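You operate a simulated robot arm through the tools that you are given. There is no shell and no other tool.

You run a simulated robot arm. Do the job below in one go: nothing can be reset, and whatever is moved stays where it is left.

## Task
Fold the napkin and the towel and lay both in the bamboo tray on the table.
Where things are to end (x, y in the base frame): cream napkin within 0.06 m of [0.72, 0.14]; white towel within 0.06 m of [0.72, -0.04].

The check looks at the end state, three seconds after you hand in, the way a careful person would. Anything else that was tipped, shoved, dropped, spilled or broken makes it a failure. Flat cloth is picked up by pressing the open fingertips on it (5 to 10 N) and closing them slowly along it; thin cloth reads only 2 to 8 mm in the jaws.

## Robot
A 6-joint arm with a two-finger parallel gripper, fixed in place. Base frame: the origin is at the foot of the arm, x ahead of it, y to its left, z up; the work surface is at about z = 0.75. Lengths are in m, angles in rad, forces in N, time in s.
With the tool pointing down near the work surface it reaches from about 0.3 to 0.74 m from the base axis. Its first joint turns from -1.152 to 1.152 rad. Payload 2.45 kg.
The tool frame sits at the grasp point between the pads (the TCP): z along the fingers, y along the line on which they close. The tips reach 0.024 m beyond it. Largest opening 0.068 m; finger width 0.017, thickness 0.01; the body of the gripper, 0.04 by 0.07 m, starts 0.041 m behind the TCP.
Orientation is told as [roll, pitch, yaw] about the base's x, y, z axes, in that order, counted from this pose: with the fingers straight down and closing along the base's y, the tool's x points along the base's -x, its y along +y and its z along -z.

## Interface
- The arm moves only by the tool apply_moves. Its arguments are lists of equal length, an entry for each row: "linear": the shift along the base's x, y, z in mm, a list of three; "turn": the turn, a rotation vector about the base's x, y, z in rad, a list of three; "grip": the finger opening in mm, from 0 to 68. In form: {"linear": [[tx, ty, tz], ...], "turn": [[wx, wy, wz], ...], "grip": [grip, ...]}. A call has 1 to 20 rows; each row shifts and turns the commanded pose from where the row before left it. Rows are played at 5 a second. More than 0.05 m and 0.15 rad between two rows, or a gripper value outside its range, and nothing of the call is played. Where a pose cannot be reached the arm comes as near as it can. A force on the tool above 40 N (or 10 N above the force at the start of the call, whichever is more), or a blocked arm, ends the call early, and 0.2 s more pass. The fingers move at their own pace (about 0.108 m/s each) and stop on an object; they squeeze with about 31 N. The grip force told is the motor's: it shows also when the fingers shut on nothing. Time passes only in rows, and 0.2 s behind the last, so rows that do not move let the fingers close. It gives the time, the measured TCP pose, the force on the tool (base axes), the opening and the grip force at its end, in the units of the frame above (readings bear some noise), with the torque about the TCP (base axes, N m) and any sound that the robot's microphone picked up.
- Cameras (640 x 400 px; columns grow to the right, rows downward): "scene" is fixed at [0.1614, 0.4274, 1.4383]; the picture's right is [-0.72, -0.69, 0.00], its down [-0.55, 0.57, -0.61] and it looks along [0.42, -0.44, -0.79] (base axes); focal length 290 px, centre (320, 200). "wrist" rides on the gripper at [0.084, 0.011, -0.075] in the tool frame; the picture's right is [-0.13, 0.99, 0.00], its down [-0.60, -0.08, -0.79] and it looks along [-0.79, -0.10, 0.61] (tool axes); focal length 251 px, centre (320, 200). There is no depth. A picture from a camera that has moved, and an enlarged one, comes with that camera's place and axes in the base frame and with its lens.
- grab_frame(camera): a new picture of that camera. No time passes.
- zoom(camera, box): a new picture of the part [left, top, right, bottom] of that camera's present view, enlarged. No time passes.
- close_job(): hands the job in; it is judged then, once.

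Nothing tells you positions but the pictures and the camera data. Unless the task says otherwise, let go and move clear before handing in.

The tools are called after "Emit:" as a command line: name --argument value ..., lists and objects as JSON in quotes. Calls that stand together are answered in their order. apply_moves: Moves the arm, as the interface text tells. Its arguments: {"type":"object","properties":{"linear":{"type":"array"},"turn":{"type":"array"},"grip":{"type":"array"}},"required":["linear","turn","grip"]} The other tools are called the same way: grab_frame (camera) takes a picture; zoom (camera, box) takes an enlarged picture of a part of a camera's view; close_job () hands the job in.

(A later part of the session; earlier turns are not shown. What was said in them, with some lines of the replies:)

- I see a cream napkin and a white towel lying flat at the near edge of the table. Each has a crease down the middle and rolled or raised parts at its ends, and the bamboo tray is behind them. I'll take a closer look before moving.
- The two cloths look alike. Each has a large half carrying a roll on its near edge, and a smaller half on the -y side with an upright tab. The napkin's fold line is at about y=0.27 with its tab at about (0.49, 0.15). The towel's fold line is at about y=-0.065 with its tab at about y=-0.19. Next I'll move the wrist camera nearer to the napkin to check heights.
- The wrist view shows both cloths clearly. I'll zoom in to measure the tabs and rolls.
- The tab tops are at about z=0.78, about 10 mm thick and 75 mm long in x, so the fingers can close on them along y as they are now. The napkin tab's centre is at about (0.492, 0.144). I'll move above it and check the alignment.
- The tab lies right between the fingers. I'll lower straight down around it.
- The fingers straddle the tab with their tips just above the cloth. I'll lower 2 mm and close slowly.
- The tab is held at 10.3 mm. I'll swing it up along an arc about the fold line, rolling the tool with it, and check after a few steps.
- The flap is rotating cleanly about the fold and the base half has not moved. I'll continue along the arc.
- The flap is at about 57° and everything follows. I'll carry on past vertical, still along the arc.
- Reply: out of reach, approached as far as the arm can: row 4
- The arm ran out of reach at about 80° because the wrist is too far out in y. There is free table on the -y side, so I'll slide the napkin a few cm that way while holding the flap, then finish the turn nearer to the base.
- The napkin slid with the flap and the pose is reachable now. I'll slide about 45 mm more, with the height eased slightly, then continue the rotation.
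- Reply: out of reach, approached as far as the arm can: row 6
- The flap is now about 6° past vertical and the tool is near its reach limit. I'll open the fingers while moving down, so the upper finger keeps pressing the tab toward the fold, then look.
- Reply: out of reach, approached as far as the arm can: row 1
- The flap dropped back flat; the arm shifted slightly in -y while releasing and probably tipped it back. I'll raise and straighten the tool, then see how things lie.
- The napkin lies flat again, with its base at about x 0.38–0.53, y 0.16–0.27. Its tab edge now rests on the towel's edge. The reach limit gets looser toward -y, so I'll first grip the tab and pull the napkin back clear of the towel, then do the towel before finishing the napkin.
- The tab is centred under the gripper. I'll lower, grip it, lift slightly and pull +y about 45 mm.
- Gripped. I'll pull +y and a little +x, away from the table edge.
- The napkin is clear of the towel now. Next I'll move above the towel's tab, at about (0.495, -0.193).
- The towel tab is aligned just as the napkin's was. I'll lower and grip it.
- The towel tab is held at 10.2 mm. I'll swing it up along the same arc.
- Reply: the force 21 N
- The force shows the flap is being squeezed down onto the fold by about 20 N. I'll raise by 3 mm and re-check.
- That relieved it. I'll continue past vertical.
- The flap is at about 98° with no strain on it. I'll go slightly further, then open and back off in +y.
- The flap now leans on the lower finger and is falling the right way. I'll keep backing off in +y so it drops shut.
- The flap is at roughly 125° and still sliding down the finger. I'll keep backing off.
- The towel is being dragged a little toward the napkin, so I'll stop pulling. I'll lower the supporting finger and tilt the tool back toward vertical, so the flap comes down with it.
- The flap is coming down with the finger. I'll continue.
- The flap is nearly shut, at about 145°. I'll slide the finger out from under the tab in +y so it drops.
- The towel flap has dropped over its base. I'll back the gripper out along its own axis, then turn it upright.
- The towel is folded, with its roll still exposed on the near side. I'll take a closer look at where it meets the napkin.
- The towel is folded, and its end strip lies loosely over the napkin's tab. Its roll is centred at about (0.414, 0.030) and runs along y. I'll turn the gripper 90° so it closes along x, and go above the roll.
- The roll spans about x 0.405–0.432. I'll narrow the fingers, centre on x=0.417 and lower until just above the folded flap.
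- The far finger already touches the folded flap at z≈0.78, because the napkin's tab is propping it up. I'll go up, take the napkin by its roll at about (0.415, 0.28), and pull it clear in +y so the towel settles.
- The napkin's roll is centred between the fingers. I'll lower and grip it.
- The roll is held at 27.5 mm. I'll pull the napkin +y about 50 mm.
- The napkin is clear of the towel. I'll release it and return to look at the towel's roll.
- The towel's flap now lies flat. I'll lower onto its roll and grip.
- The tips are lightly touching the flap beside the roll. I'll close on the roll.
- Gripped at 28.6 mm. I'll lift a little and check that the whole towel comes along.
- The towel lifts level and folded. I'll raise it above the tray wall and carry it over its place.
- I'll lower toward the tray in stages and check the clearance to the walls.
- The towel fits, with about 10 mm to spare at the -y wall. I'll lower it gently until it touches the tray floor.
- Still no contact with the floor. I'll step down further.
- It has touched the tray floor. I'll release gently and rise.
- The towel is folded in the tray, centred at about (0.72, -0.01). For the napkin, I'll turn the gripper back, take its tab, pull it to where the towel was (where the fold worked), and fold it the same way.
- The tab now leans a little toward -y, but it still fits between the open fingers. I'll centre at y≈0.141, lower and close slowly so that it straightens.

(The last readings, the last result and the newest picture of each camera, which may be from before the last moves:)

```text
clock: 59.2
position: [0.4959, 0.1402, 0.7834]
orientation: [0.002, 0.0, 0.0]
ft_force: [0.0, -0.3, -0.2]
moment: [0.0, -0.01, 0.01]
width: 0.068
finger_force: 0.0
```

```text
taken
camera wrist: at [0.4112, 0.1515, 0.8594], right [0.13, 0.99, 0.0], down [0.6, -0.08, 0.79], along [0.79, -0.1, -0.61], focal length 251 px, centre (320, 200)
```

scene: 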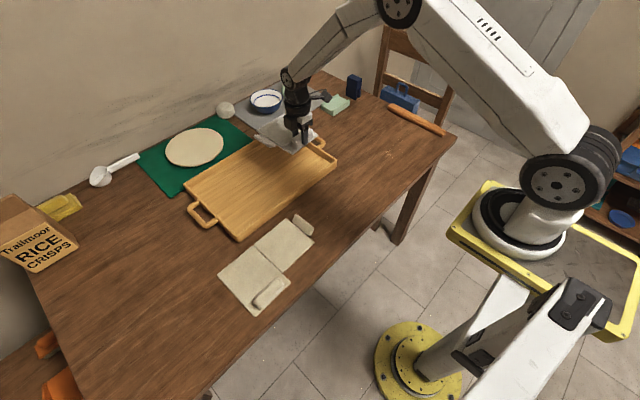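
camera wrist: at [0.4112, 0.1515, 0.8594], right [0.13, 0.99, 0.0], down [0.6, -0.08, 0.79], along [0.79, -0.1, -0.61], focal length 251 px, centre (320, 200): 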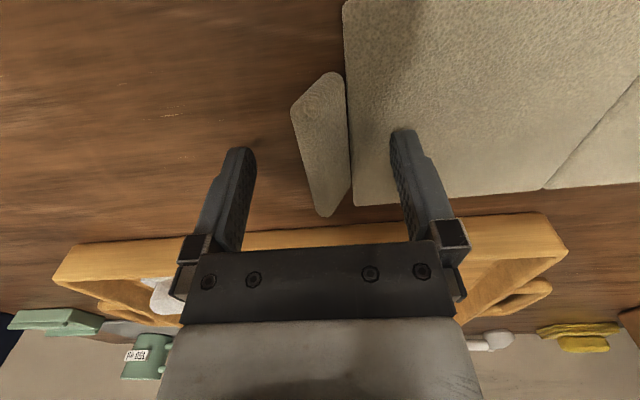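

I'll shift to the tab's base line, at y≈0.148, and close slowly.

Emit:
apply_moves --linear '[[0, 8, -1], [0, 0, 0], [0, 0, 0], [0, 0, 0], [0, 0, 0], [0, 0, 0], [0, 0, 0]]' --turn '[[0, 0, 0], [0, 0, 0], [0, 0, 0], [0, 0, 0], [0, 0, 0], [0, 0, 0], [0, 0, 0]]' --grip '[60, 48, 36, 26, 16, 6, 0]'

Emit:
grab_frame --camera "wrist"

```text
clock: 60.8
position: [0.4956, 0.148, 0.7838]
orientation: [0.001, 0.001, -0.001]
ft_force: [-0.5, -0.3, -0.4]
moment: [0.02, -0.02, 0.14]
width: 0.0101
finger_force: 30.7
```

```text
taken
camera wrist: at [0.4105, 0.1598, 0.8586], right [0.13, 0.99, 0.0], down [0.6, -0.08, 0.79], along [0.79, -0.1, -0.61], focal length 251 px, centre (320, 200)
```

wrist: 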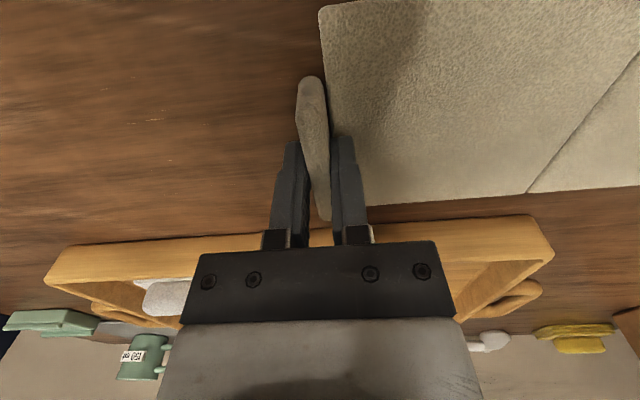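

Held at 10.1 mm. I'll drag the napkin along the table in -y to the towel's old place.

Emit:
apply_moves --linear '[[0, -8, 0], [0, -16, 0], [0, -20, 0], [0, -20, 0], [0, -20, 0], [0, -20, 0], [0, -20, 0], [0, -20, 0], [0, -20, 0], [0, -20, 0], [0, -20, 0], [0, -20, 0], [0, -20, 0], [0, -20, 0], [0, -20, 0], [0, -16, 0], [0, -16, 0], [0, -12, 0], [0, -8, 0], [0, -4, 0]]' --turn '[[0, 0, 0], [0, 0, 0], [0, 0, 0], [0, 0, 0], [0, 0, 0], [0, 0, 0], [0, 0, 0], [0, 0, 0], [0, 0, 0], [0, 0, 0], [0, 0, 0], [0, 0, 0], [0, 0, 0], [0, 0, 0], [0, 0, 0], [0, 0, 0], [0, 0, 0], [0, 0, 0], [0, 0, 0], [0, 0, 0]]' --grip '[0, 0, 0, 0, 0, 0, 0, 0, 0, 0, 0, 0, 0, 0, 0, 0, 0, 0, 0, 0]'

Emit:
grab_frame --camera "wrist"

Emit:
zoom --camera "scene" --box '[200, 100, 420, 280]'

```text
clock: 65.0
position: [0.4935, -0.1908, 0.7829]
orientation: [0.003, 0.001, 0.001]
ft_force: [0.0, 0.1, -1.0]
moment: [0.03, -0.03, -0.02]
width: 0.0102
finger_force: 31.0
```

```text
taken
camera wrist: at [0.4099, -0.1795, 0.8589], right [0.13, 0.99, 0.0], down [0.6, -0.08, 0.79], along [0.79, -0.1, -0.61], focal length 251 px, centre (320, 200)
```

wrist: 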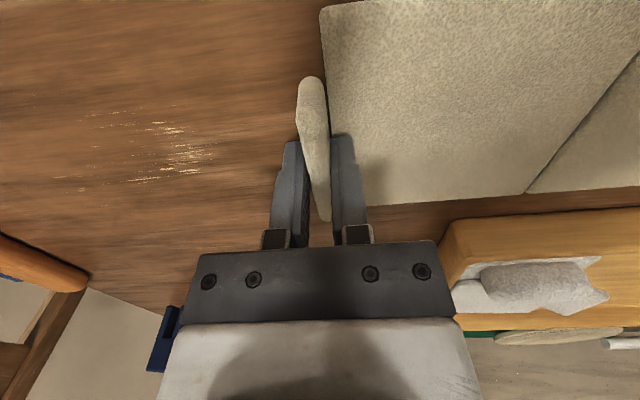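

```text
2.22 times, centred on (310, 190) of scene
camera zoom: at [0.1614, 0.4274, 1.4383], right [-0.72, -0.69, 0.0], down [-0.55, 0.57, -0.61], along [0.42, -0.44, -0.79], focal length 644 px, centre (342, 222)
```

zoom: 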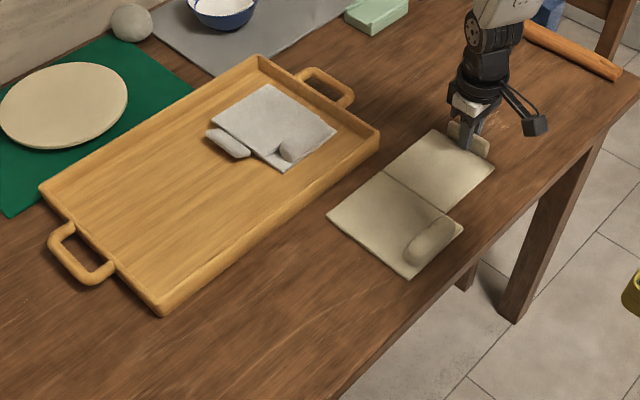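

The napkin is now where the towel was. I'll fold it with the same arc, slightly higher near the top.

Emit:
apply_moves --linear '[[0, 3.5, 12.6], [0, 4.8, 12.2], [0, 6, 11.6], [0, 7.1, 11], [0, 8.1, 10.2], [0, 9.2, 9.3], [0, 10, 8.7], [0, 10.8, 7.9], [0, 11.5, 6.7], [0, 12, 5.6], [0, 12.5, 4.3], [0, 12.8, 2.9], [0, 13, 1.4]]' --turn '[[-0.1, 0, 0], [-0.1, 0, 0], [-0.1, 0, 0], [-0.1, 0, 0], [-0.1, 0, 0], [-0.1, 0, 0], [-0.1, 0, 0], [-0.1, 0, 0], [-0.1, 0, 0], [-0.1, 0, 0], [-0.1, 0, 0], [-0.1, 0, 0], [-0.1, 0, 0]]' --grip '[0, 0, 0, 0, 0, 0, 0, 0, 0, 0, 0, 0, 0]'

Emit:
zoom --camera "scene" --box '[200, 100, 420, 280]'

```text
clock: 67.8
position: [0.4947, -0.0674, 0.8875]
orientation: [-1.301, 0.0, -0.001]
ft_force: [0.3, 0.1, -0.9]
moment: [0.04, 0.0, 0.02]
width: 0.0102
finger_force: 31.0
```

```text
2.22 times, centred on (310, 190) of scene
camera zoom: at [0.1614, 0.4273, 1.4383], right [-0.72, -0.69, 0.0], down [-0.55, 0.57, -0.61], along [0.42, -0.44, -0.79], focal length 644 px, centre (342, 222)
```

zoom: 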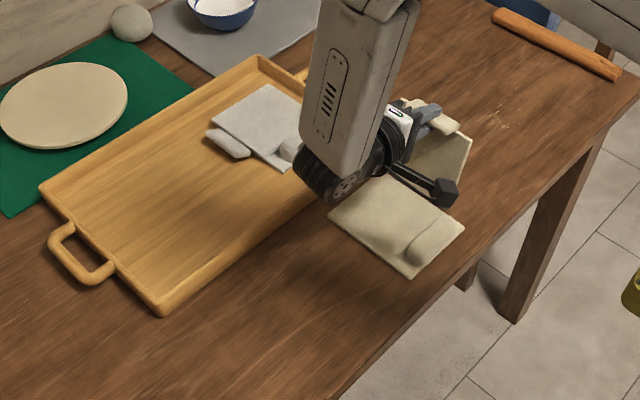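

There is no strain. I'll continue past vertical to about 1.8 rad.

Emit:
apply_moves --linear '[[0, 13.2, 0.3], [0, 13.2, -0.9], [0, 13, -2.3], [0, 12.7, -3.6], [0, 12.2, -4.8]]' --turn '[[-0.1, 0, 0], [-0.1, 0, 0], [-0.1, 0, 0], [-0.1, 0, 0], [-0.1, 0, 0]]' --grip '[0, 0, 0, 0, 0]'

Emit:
zoom --camera "scene" --box '[200, 100, 420, 280]'

Emit:
grab_frame --camera "wrist"

```text
clock: 69.0
position: [0.4947, -0.0039, 0.875]
orientation: [-1.8, 0.0, 0.0]
ft_force: [0.5, -0.3, -0.7]
moment: [0.02, -0.01, 0.03]
width: 0.0104
finger_force: 30.8
```

```text
2.22 times, centred on (310, 190) of scene
camera zoom: at [0.1614, 0.4273, 1.4383], right [-0.72, -0.69, 0.0], down [-0.55, 0.57, -0.61], along [0.42, -0.44, -0.79], focal length 644 px, centre (342, 222)
```

zoom: 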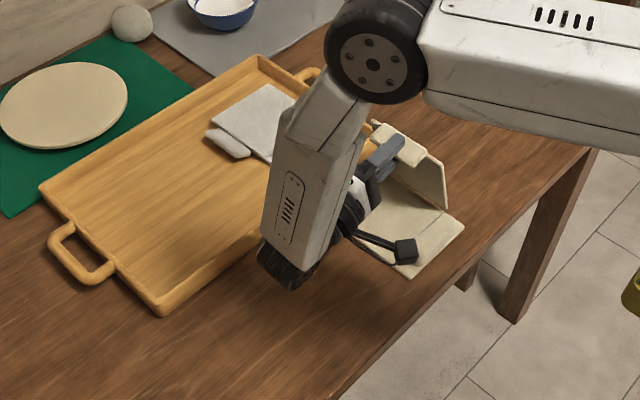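

```text
taken
camera wrist: at [0.4099, 0.0658, 0.8477], right [0.13, -0.23, -0.97], down [0.6, 0.79, -0.1], along [0.79, -0.57, 0.24], focal length 251 px, centre (320, 200)
```

wrist: 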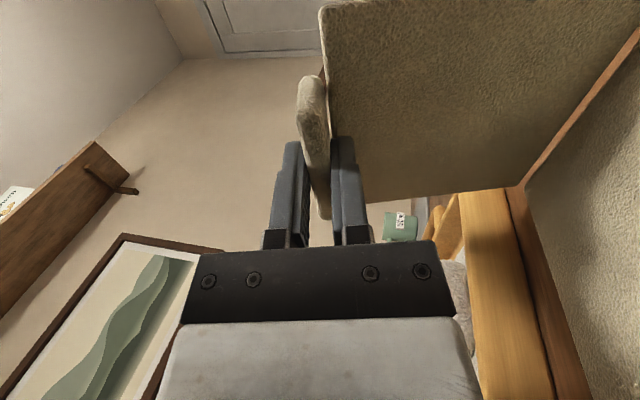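

The flap is at about 103°. I'll open and back off in +y, then bring the finger down with the flap resting on it, as before.

Emit:
apply_moves --linear '[[0, 1, 0], [0, 3, 0], [0, 8, 0], [0, 10, 0], [0, 12, 0], [0, 12, 0]]' --turn '[[0, 0, 0], [0, 0, 0], [0, 0, 0], [0, 0, 0], [0, 0, 0], [0, 0, 0]]' --grip '[16, 24, 32, 40, 46, 50]'

Emit:
zoom --camera "scene" --box '[200, 100, 420, 280]'

Emit:
grab_frame --camera "wrist"

```text
clock: 70.4
position: [0.4931, 0.0422, 0.8755]
orientation: [-1.8, 0.001, 0.001]
ft_force: [0.0, 0.1, -0.6]
moment: [-0.01, 0.01, 0.01]
width: 0.0505
finger_force: 0.4
```

```text
2.22 times, centred on (310, 190) of scene
camera zoom: at [0.1614, 0.4273, 1.4383], right [-0.72, -0.69, 0.0], down [-0.55, 0.57, -0.61], along [0.42, -0.44, -0.79], focal length 644 px, centre (342, 222)
```

zoom: 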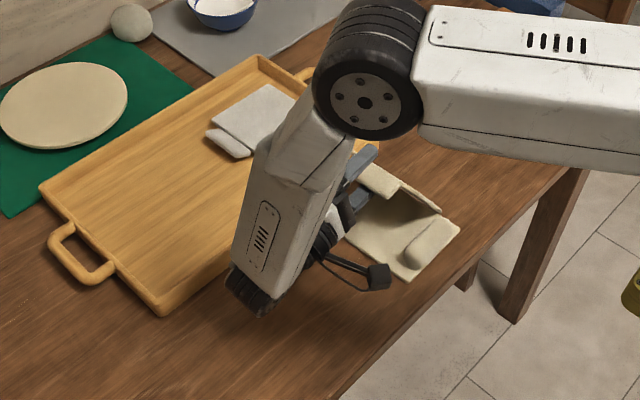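

```text
taken
camera wrist: at [0.4093, 0.1123, 0.8482], right [0.13, -0.22, -0.97], down [0.6, 0.79, -0.1], along [0.79, -0.57, 0.24], focal length 251 px, centre (320, 200)
```

wrist: 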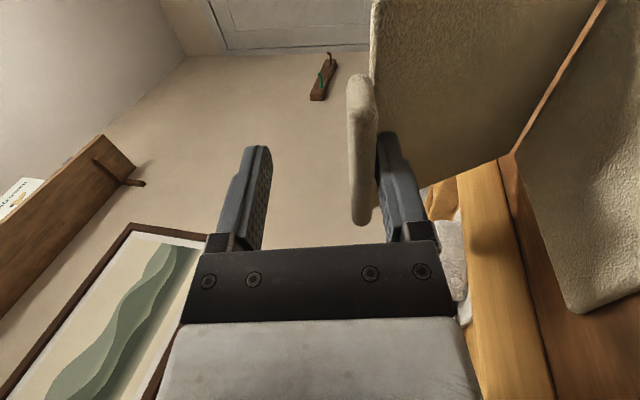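

The flap rests on the lower finger and is leaning shut. I'll lower the tool and tilt it back so the flap follows it down.

Emit:
apply_moves --linear '[[0, 5, -4], [0, 5, -7], [0, 5, -8], [0, 4, -7], [0, 4, -7], [0, 3, -6]]' --turn '[[0.1, 0, 0], [0.12, 0, 0], [0.12, 0, 0], [0.1, 0, 0], [0.1, 0, 0], [0.1, 0, 0]]' --grip '[50, 50, 50, 50, 50, 50]'

Emit:
zoom --camera "scene" --box '[200, 100, 420, 280]'

Emit:
grab_frame --camera "wrist"

```text
clock: 71.8
position: [0.4938, 0.068, 0.8362]
orientation: [-1.156, -0.001, 0.0]
ft_force: [-0.5, -0.3, -0.5]
moment: [-0.01, 0.03, -0.02]
width: 0.0503
finger_force: 0.5
```

```text
2.22 times, centred on (310, 190) of scene
camera zoom: at [0.1614, 0.4274, 1.4383], right [-0.72, -0.69, 0.0], down [-0.55, 0.57, -0.61], along [0.42, -0.44, -0.79], focal length 644 px, centre (342, 222)
```

zoom: 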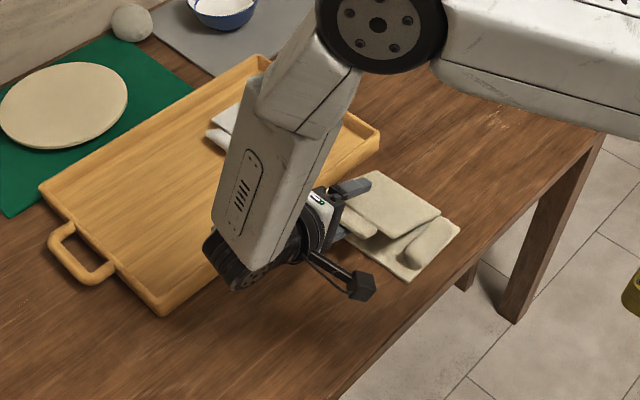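

```text
taken
camera wrist: at [0.4096, 0.141, 0.8574], right [0.13, 0.4, -0.91], down [0.6, 0.69, 0.39], along [0.79, -0.6, -0.15], focal length 251 px, centre (320, 200)
```

wrist: 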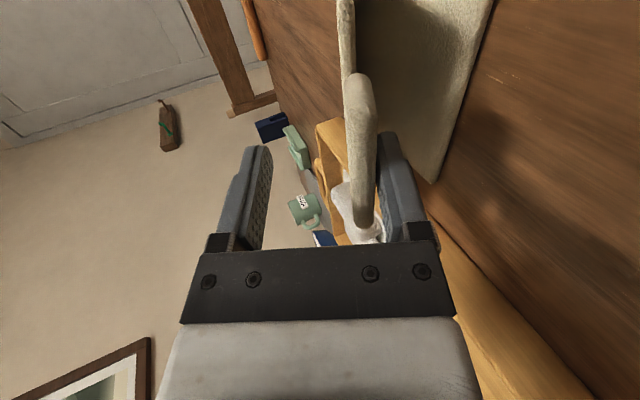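

The flap is almost closed, with its strip still over the finger. I'll slide the finger out in +y.

Emit:
apply_moves --linear '[[0, 5, -4], [0, 12, -3], [0, 12, 0], [0, 12, 0], [0, 10, 0]]' --turn '[[0, 0, 0], [0, 0, 0], [0, 0, 0], [0, 0, 0], [0, 0, 0]]' --grip '[56, 60, 60, 60, 60]'

Emit:
zoom --camera "scene" --box '[200, 100, 420, 280]'

Emit:
grab_frame --camera "wrist"

```text
clock: 73.0
position: [0.4941, 0.1182, 0.828]
orientation: [-1.159, 0.0, -0.001]
ft_force: [-0.4, 0.3, -0.4]
moment: [0.05, -0.03, 0.01]
width: 0.0599
finger_force: 0.0
```

```text
2.22 times, centred on (310, 190) of scene
camera zoom: at [0.1614, 0.4274, 1.4383], right [-0.72, -0.69, 0.0], down [-0.55, 0.57, -0.61], along [0.42, -0.44, -0.79], focal length 644 px, centre (342, 222)
```

zoom: 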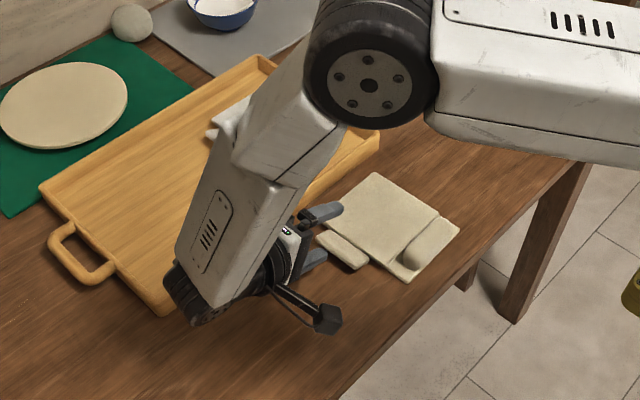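

```text
taken
camera wrist: at [0.4102, 0.191, 0.85], right [0.13, 0.4, -0.91], down [0.6, 0.7, 0.39], along [0.79, -0.6, -0.15], focal length 251 px, centre (320, 200)
```

wrist: 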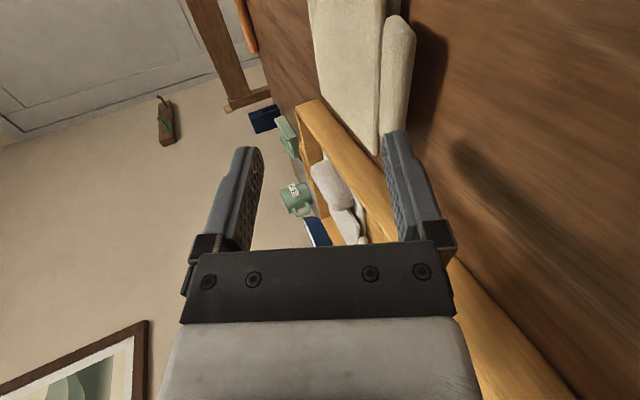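

The napkin is folded flat. I'll back out, turn the tool upright and yaw it 90° to go over the napkin's roll at about (0.416, 0.00).

Emit:
apply_moves --linear '[[0, 12, 6], [0, 10, 15], [0, 0, 30], [0, 0, 30], [0, 0, 20], [0, 0, 10], [0, -10, 0], [0, -10, 0], [0, -10, 0], [0, -10, 0], [0, -5, 0]]' --turn '[[0, 0, 0], [0, 0, 0], [0, 0, 0], [0.145, 0, 0], [0.145, 0, 0], [0.145, 0, 0], [0.145, 0, 0], [0.145, 0, 0], [0.145, 0, 0], [0.145, 0, 0], [0.144, 0, 0]]' --grip '[60, 60, 60, 60, 60, 60, 60, 60, 60, 60, 60]'

Emit:
apply_moves --linear '[[-7, -9, 0], [-7, -9, 0], [-7, -9, 0], [-7, -9, 0], [-7, -9, 0], [-7, -9, 0], [-7, -9, 0], [-7, -9, 0], [-7, -9, -10], [-7, -9, -10], [-7, -5, -20]]' --turn '[[0, 0, 0.1428], [0, 0, 0.1428], [0, 0, 0.1428], [0, 0, 0.1428], [0, 0, 0.1428], [0, 0, 0.1428], [0, 0, 0.1428], [0, 0, 0.1428], [0, 0, 0.1428], [0, 0, 0.1428], [0, 0, 0.1428]]' --grip '[60, 60, 60, 60, 60, 60, 60, 60, 60, 50, 46]'

Emit:
grab_frame --camera "wrist"

Emit:
zoom --camera "scene" --box '[200, 100, 420, 280]'

```text
clock: 75.4
position: [0.4947, 0.0944, 0.9411]
orientation: [0.002, -0.001, 0.001]
ft_force: [0.2, -1.1, -0.4]
moment: [0.01, 0.05, 0.02]
width: 0.0603
finger_force: 0.1
```

```text
clock: 77.8
position: [0.4179, -0.0005, 0.9003]
orientation: [0.0, -0.001, 1.573]
ft_force: [-0.4, 0.6, 0.1]
moment: [0.0, 0.0, 0.0]
width: 0.046
finger_force: 0.1
```

```text
taken
camera wrist: at [0.4061, -0.0832, 0.9771], right [-0.99, 0.13, 0.0], down [0.08, 0.6, 0.79], along [0.1, 0.79, -0.61], focal length 251 px, centre (320, 200)
```

wrist: 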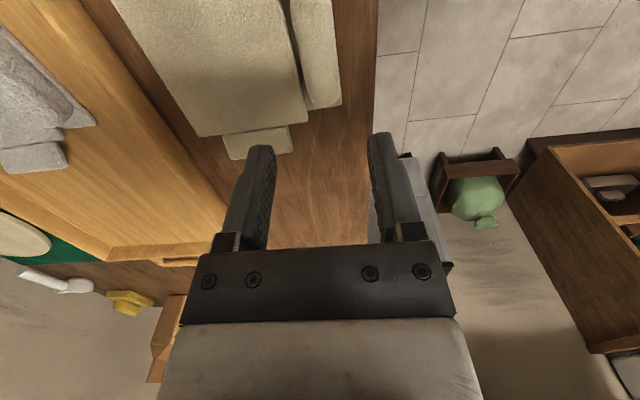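

```text
2.22 times, centred on (310, 190) of scene
camera zoom: at [0.1614, 0.4274, 1.4383], right [-0.72, -0.69, 0.0], down [-0.55, 0.57, -0.61], along [0.42, -0.44, -0.79], focal length 644 px, centre (342, 222)
```

zoom: 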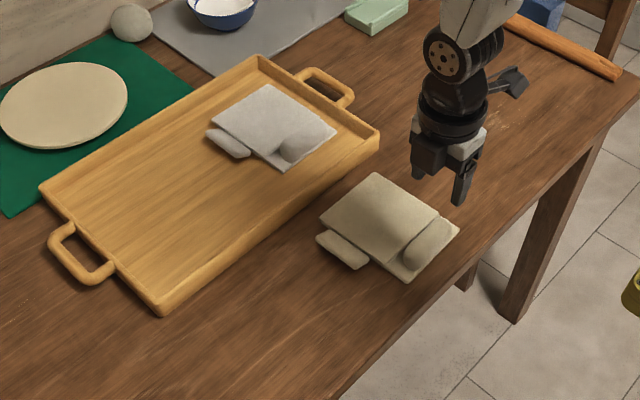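

The roll is centred. I'll lower and close on it.

Emit:
apply_moves --linear '[[-1, 2, -35], [0, 0, -35], [0, 0, -25], [0, 0, -12], [0, 0, -4], [0, 0, 0], [0, 0, 0], [0, 0, 0], [0, 0, 0]]' --turn '[[0, 0, 0], [0, 0, 0], [0, 0, 0], [0, 0, 0], [0, 0, 0], [0, 0, 0], [0, 0, 0], [0, 0, 0], [0, 0, 0]]' --grip '[46, 46, 46, 46, 46, 36, 26, 10, 0]'

Emit:
grab_frame --camera "wrist"

Emit:
zoom --camera "scene" --box '[280, 150, 390, 250]'

```text
clock: 79.8
position: [0.4164, 0.0024, 0.7893]
orientation: [0.002, -0.001, 1.57]
ft_force: [0.7, 0.4, 0.4]
moment: [0.01, -0.13, 0.13]
width: 0.0278
finger_force: 31.3
```

```text
taken
camera wrist: at [0.4054, -0.0818, 0.8653], right [-0.99, 0.13, 0.0], down [0.08, 0.6, 0.79], along [0.1, 0.79, -0.61], focal length 251 px, centre (320, 200)
```

wrist: 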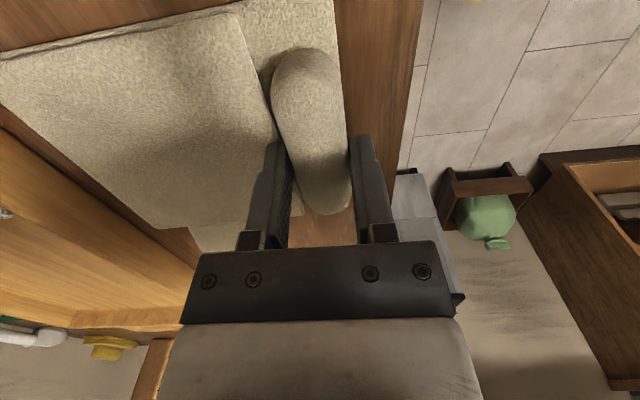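

```text
4.00 times, centred on (335, 200) of scene
camera zoom: at [0.1614, 0.4274, 1.4383], right [-0.72, -0.69, 0.0], down [-0.55, 0.57, -0.61], along [0.42, -0.44, -0.79], focal length 1158 px, centre (260, 200)
```

zoom: 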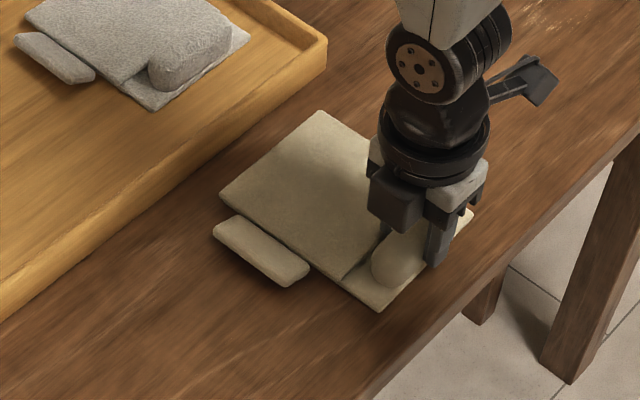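

Gripped at 27.8 mm. I'll lift high and carry it over its place in the tray.

Emit:
apply_moves --linear '[[0, 0, 5], [0, 0, 15], [0, 0, 30], [0, 0, 35], [0, 0, 30], [20, 36, 0], [20, 37, 0], [25, 37, 0], [30, 35, 0], [30, 0, 0], [30, 0, 0], [30, 0, 0], [30, 0, 0], [27, 0, 0]]' --turn '[[0, 0, 0], [0, 0, 0], [0, 0, 0], [0, 0, 0], [0, 0, 0], [0, 0, 0], [0, 0, 0], [0, 0, 0], [0, 0, 0], [0, 0, 0], [0, 0, 0], [0, 0, 0], [0, 0, 0], [0, 0, 0]]' --grip '[0, 0, 0, 0, 0, 0, 0, 0, 0, 0, 0, 0, 0, 0]'

Emit:
grab_frame --camera "wrist"

Emit:
grab_frame --camera "scene"

```text
clock: 82.8
position: [0.6587, 0.1474, 0.9033]
orientation: [0.001, 0.0, 1.571]
ft_force: [0.4, 0.0, -2.1]
moment: [0.0, 0.07, -0.03]
width: 0.0276
finger_force: 31.5
```

```text
taken
camera wrist: at [0.6477, 0.0638, 0.9796], right [-0.99, 0.13, 0.0], down [0.08, 0.6, 0.79], along [0.1, 0.79, -0.61], focal length 251 px, centre (320, 200)
```

wrist: 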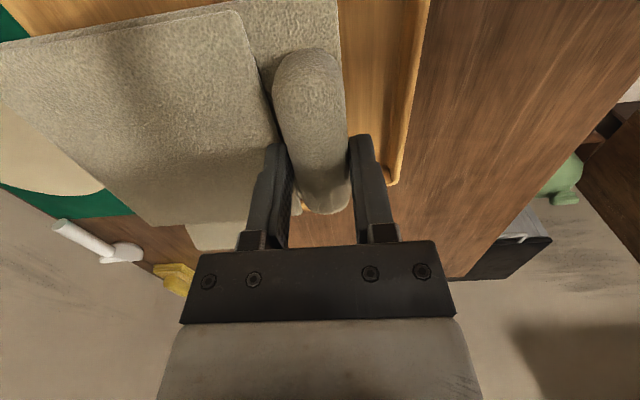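

```text
taken
```

scene: 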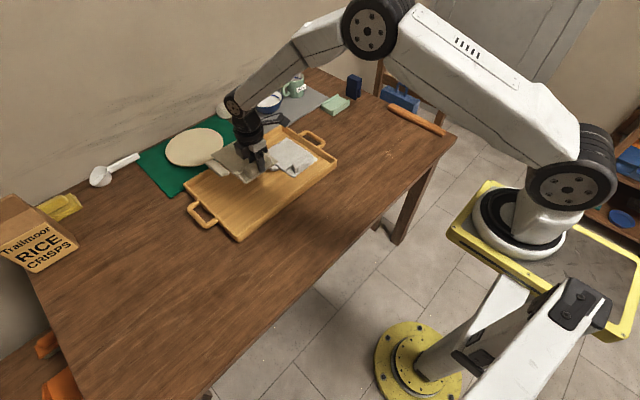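

The napkin is over its place. I'll lower in stages as before.

Emit:
apply_moves --linear '[[0, 0, -25], [0, 0, -25], [0, 0, -25], [0, 0, -15], [0, 0, -8]]' --turn '[[0, 0, 0], [0, 0, 0], [0, 0, 0], [0, 0, 0], [0, 0, 0]]' --grip '[0, 0, 0, 0, 0]'

Emit:
zoom --camera "scene" --box '[180, 100, 350, 240]'

```text
clock: 84.0
position: [0.6585, 0.1471, 0.8068]
orientation: [0.0, 0.0, 1.57]
ft_force: [0.1, -0.1, -1.0]
moment: [-0.01, 0.05, -0.03]
width: 0.0276
finger_force: 30.7
```

```text
2.86 times, centred on (265, 170) of scene
camera zoom: at [0.1614, 0.4274, 1.4383], right [-0.72, -0.69, 0.0], down [-0.55, 0.57, -0.61], along [0.42, -0.44, -0.79], focal length 827 px, centre (477, 286)
```

zoom: 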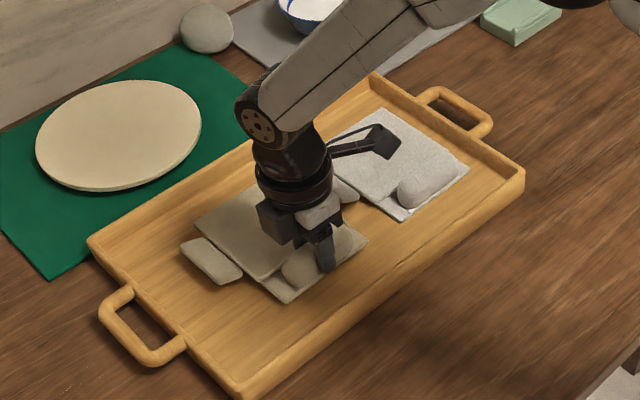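

Emit:
apply_moves --linear '[[0, 0, -4], [0, 0, -3], [0, 0, -3]]' --turn '[[0, 0, 0], [0, 0, 0], [0, 0, 0]]' --grip '[0, 0, 0]'

```text
clock: 84.8
position: [0.659, 0.1472, 0.7968]
orientation: [-0.003, -0.001, 1.571]
ft_force: [-1.3, -0.5, 3.1]
moment: [0.25, -0.27, 0.12]
width: 0.0276
finger_force: 31.2
```

The napkin is touching the tray floor. I'll release and rise clear.

Emit:
apply_moves --linear '[[0, 0, 0], [0, 0, 0], [0, 0, 0], [0, 0, 15], [0, 0, 30], [0, 0, 40], [0, 0, 40], [-40, 0, 20], [-40, 0, 10], [-40, 0, 0], [-40, 0, 0]]' --turn '[[0, 0, 0], [0, 0, 0], [0, 0, 0], [0, 0, 0], [0, 0, 0], [0, 0, 0], [0, 0, 0], [0, 0, 0], [0, 0, 0], [0, 0, 0], [0, 0, 0]]' --grip '[32, 38, 42, 42, 46, 60, 60, 60, 60, 60, 60]'

Emit:
grab_frame --camera "scene"

Emit:
zoom --camera "scene" --box '[180, 100, 350, 240]'

Emit:
grab_frame --camera "wrist"

```text
clock: 87.2
position: [0.4989, 0.1467, 0.9521]
orientation: [0.001, 0.0, 1.571]
ft_force: [0.4, 0.1, -0.6]
moment: [0.01, -0.04, -0.02]
width: 0.0601
finger_force: 0.0
```

```text
taken
```

scene: 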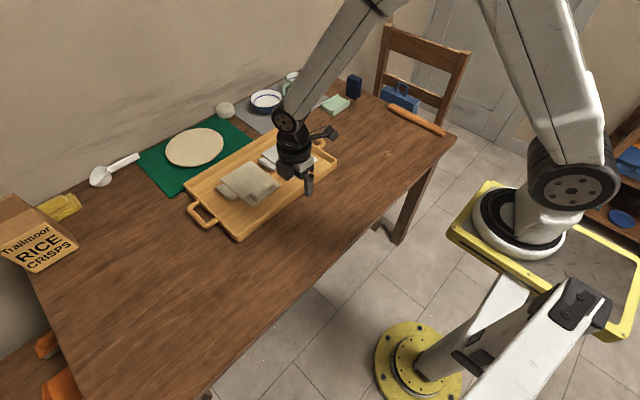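

```text
2.86 times, centred on (265, 170) of scene
camera zoom: at [0.1614, 0.4274, 1.4383], right [-0.72, -0.69, 0.0], down [-0.55, 0.57, -0.61], along [0.42, -0.44, -0.79], focal length 827 px, centre (477, 286)
```

zoom: 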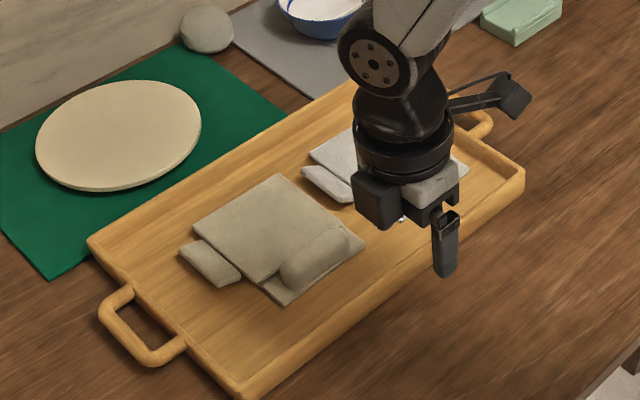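

```text
taken
camera wrist: at [0.4875, 0.0632, 1.0282], right [-0.99, 0.13, 0.0], down [0.08, 0.6, 0.79], along [0.1, 0.79, -0.61], focal length 251 px, centre (320, 200)
```

wrist: 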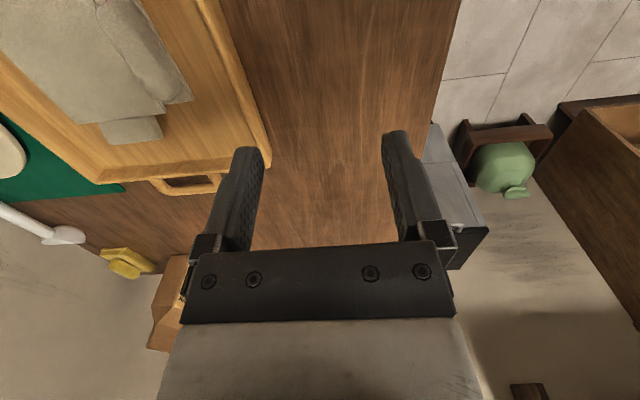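

The napkin is folded in the tray at about (0.72, 0.145). I'll move the arm well clear and check both cloths and everything else.

Emit:
apply_moves --linear '[[-20, -30, 30], [-20, -40, 30], [-10, -40, 30], [0, -40, 20], [0, -40, 0], [0, -40, 0]]' --turn '[[0, 0, 0], [0, 0, 0], [0, 0, 0], [0, 0, 0], [0, 0, 0], [0, 0, 0]]' --grip '[60, 60, 60, 60, 60, 60]'

Emit:
grab_frame --camera "scene"

Emit:
zoom --camera "scene" --box '[180, 100, 350, 240]'

```text
refused: row 2 steps farther than a row can; nothing moved
```

```text
taken
```

scene: 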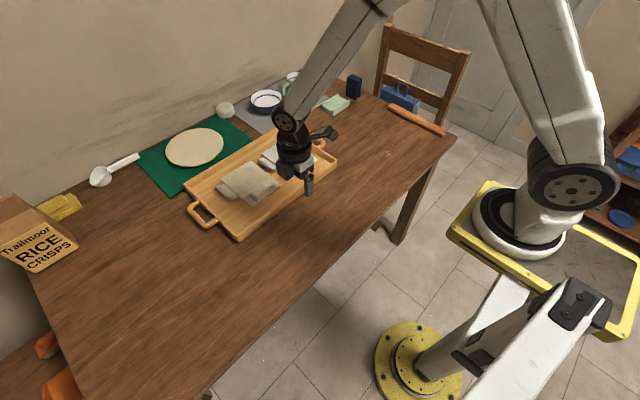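

```text
2.86 times, centred on (265, 170) of scene
camera zoom: at [0.1614, 0.4274, 1.4383], right [-0.72, -0.69, 0.0], down [-0.55, 0.57, -0.61], along [0.42, -0.44, -0.79], focal length 827 px, centre (477, 286)
```

zoom: 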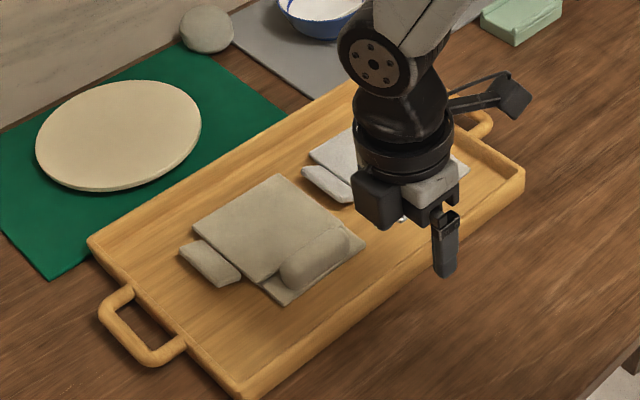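

The last move was refused because one row was too long. I'll clear the arm again with smaller steps.

Emit:
apply_moves --linear '[[-15, -20, 25], [-15, -30, 25], [-10, -35, 20], [0, -40, 15], [0, -40, 0], [0, -40, 0]]' --turn '[[0, 0, 0], [0, 0, 0], [0, 0, 0], [0, 0, 0], [0, 0, 0], [0, 0, 0]]' --grip '[60, 60, 60, 60, 60, 60]'

Emit:
grab_frame --camera "scene"

Emit:
zoom --camera "scene" --box '[180, 100, 350, 240]'

```text
clock: 88.6
position: [0.4596, -0.0569, 1.0346]
orientation: [0.002, 0.002, 1.569]
ft_force: [0.2, 0.1, 0.7]
moment: [0.0, -0.01, -0.06]
width: 0.06
finger_force: 0.1
```

```text
taken
```

scene: 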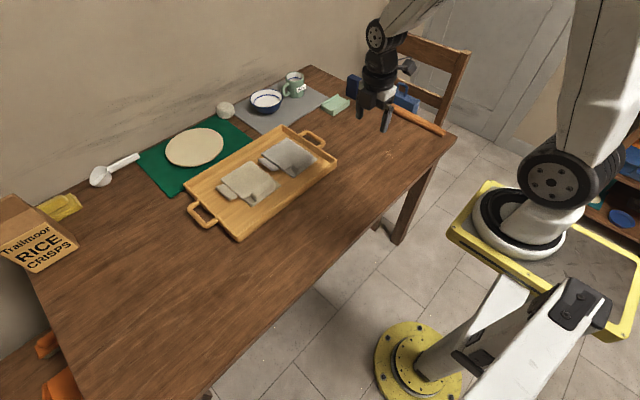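

```text
2.86 times, centred on (265, 170) of scene
camera zoom: at [0.1614, 0.4274, 1.4383], right [-0.72, -0.69, 0.0], down [-0.55, 0.57, -0.61], along [0.42, -0.44, -0.79], focal length 827 px, centre (477, 286)
```

zoom: 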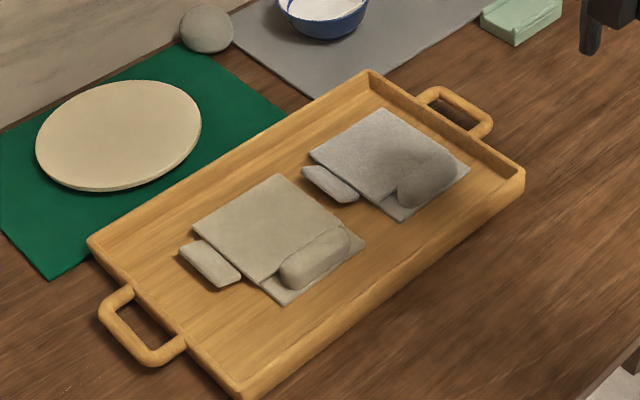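

Both cloths lie folded in the tray: the napkin at about (0.72, 0.145) and the towel at about (0.72, -0.015). The tray and everything else on the table look undisturbed, and the gripper is open and clear. I'm handing in.

Emit:
close_job

```text
The job is handed in.
```

The napkin and the towel are both folded and lying in the bamboo tray, and I've handed the job in. I don't have the check's verdict.

| Cloth | Target (x, y) | Where it lies, from the pictures | Off by about |
|---|---|---|---|
| Cream napkin | [0.72, 0.14] | (0.72, 0.145) | 5 mm |
| White towel | [0.72, -0.04] | (0.72, -0.015) | 25 mm |

Both are inside the 0.06 m limit. I set the towel a little toward the middle on purpose, to keep it off the tray's -y wall.

My first try at folding the napkin ran out of reach and the flap fell back flat. I did the towel first, then dragged the napkin along the table to the towel's old spot and folded it there. After each fold, the end strip lies flat just beyond the folded edge, inside the tray.

In the last pictures the tray and everything else on the table look undisturbed. The gripper is open and clear of the table.
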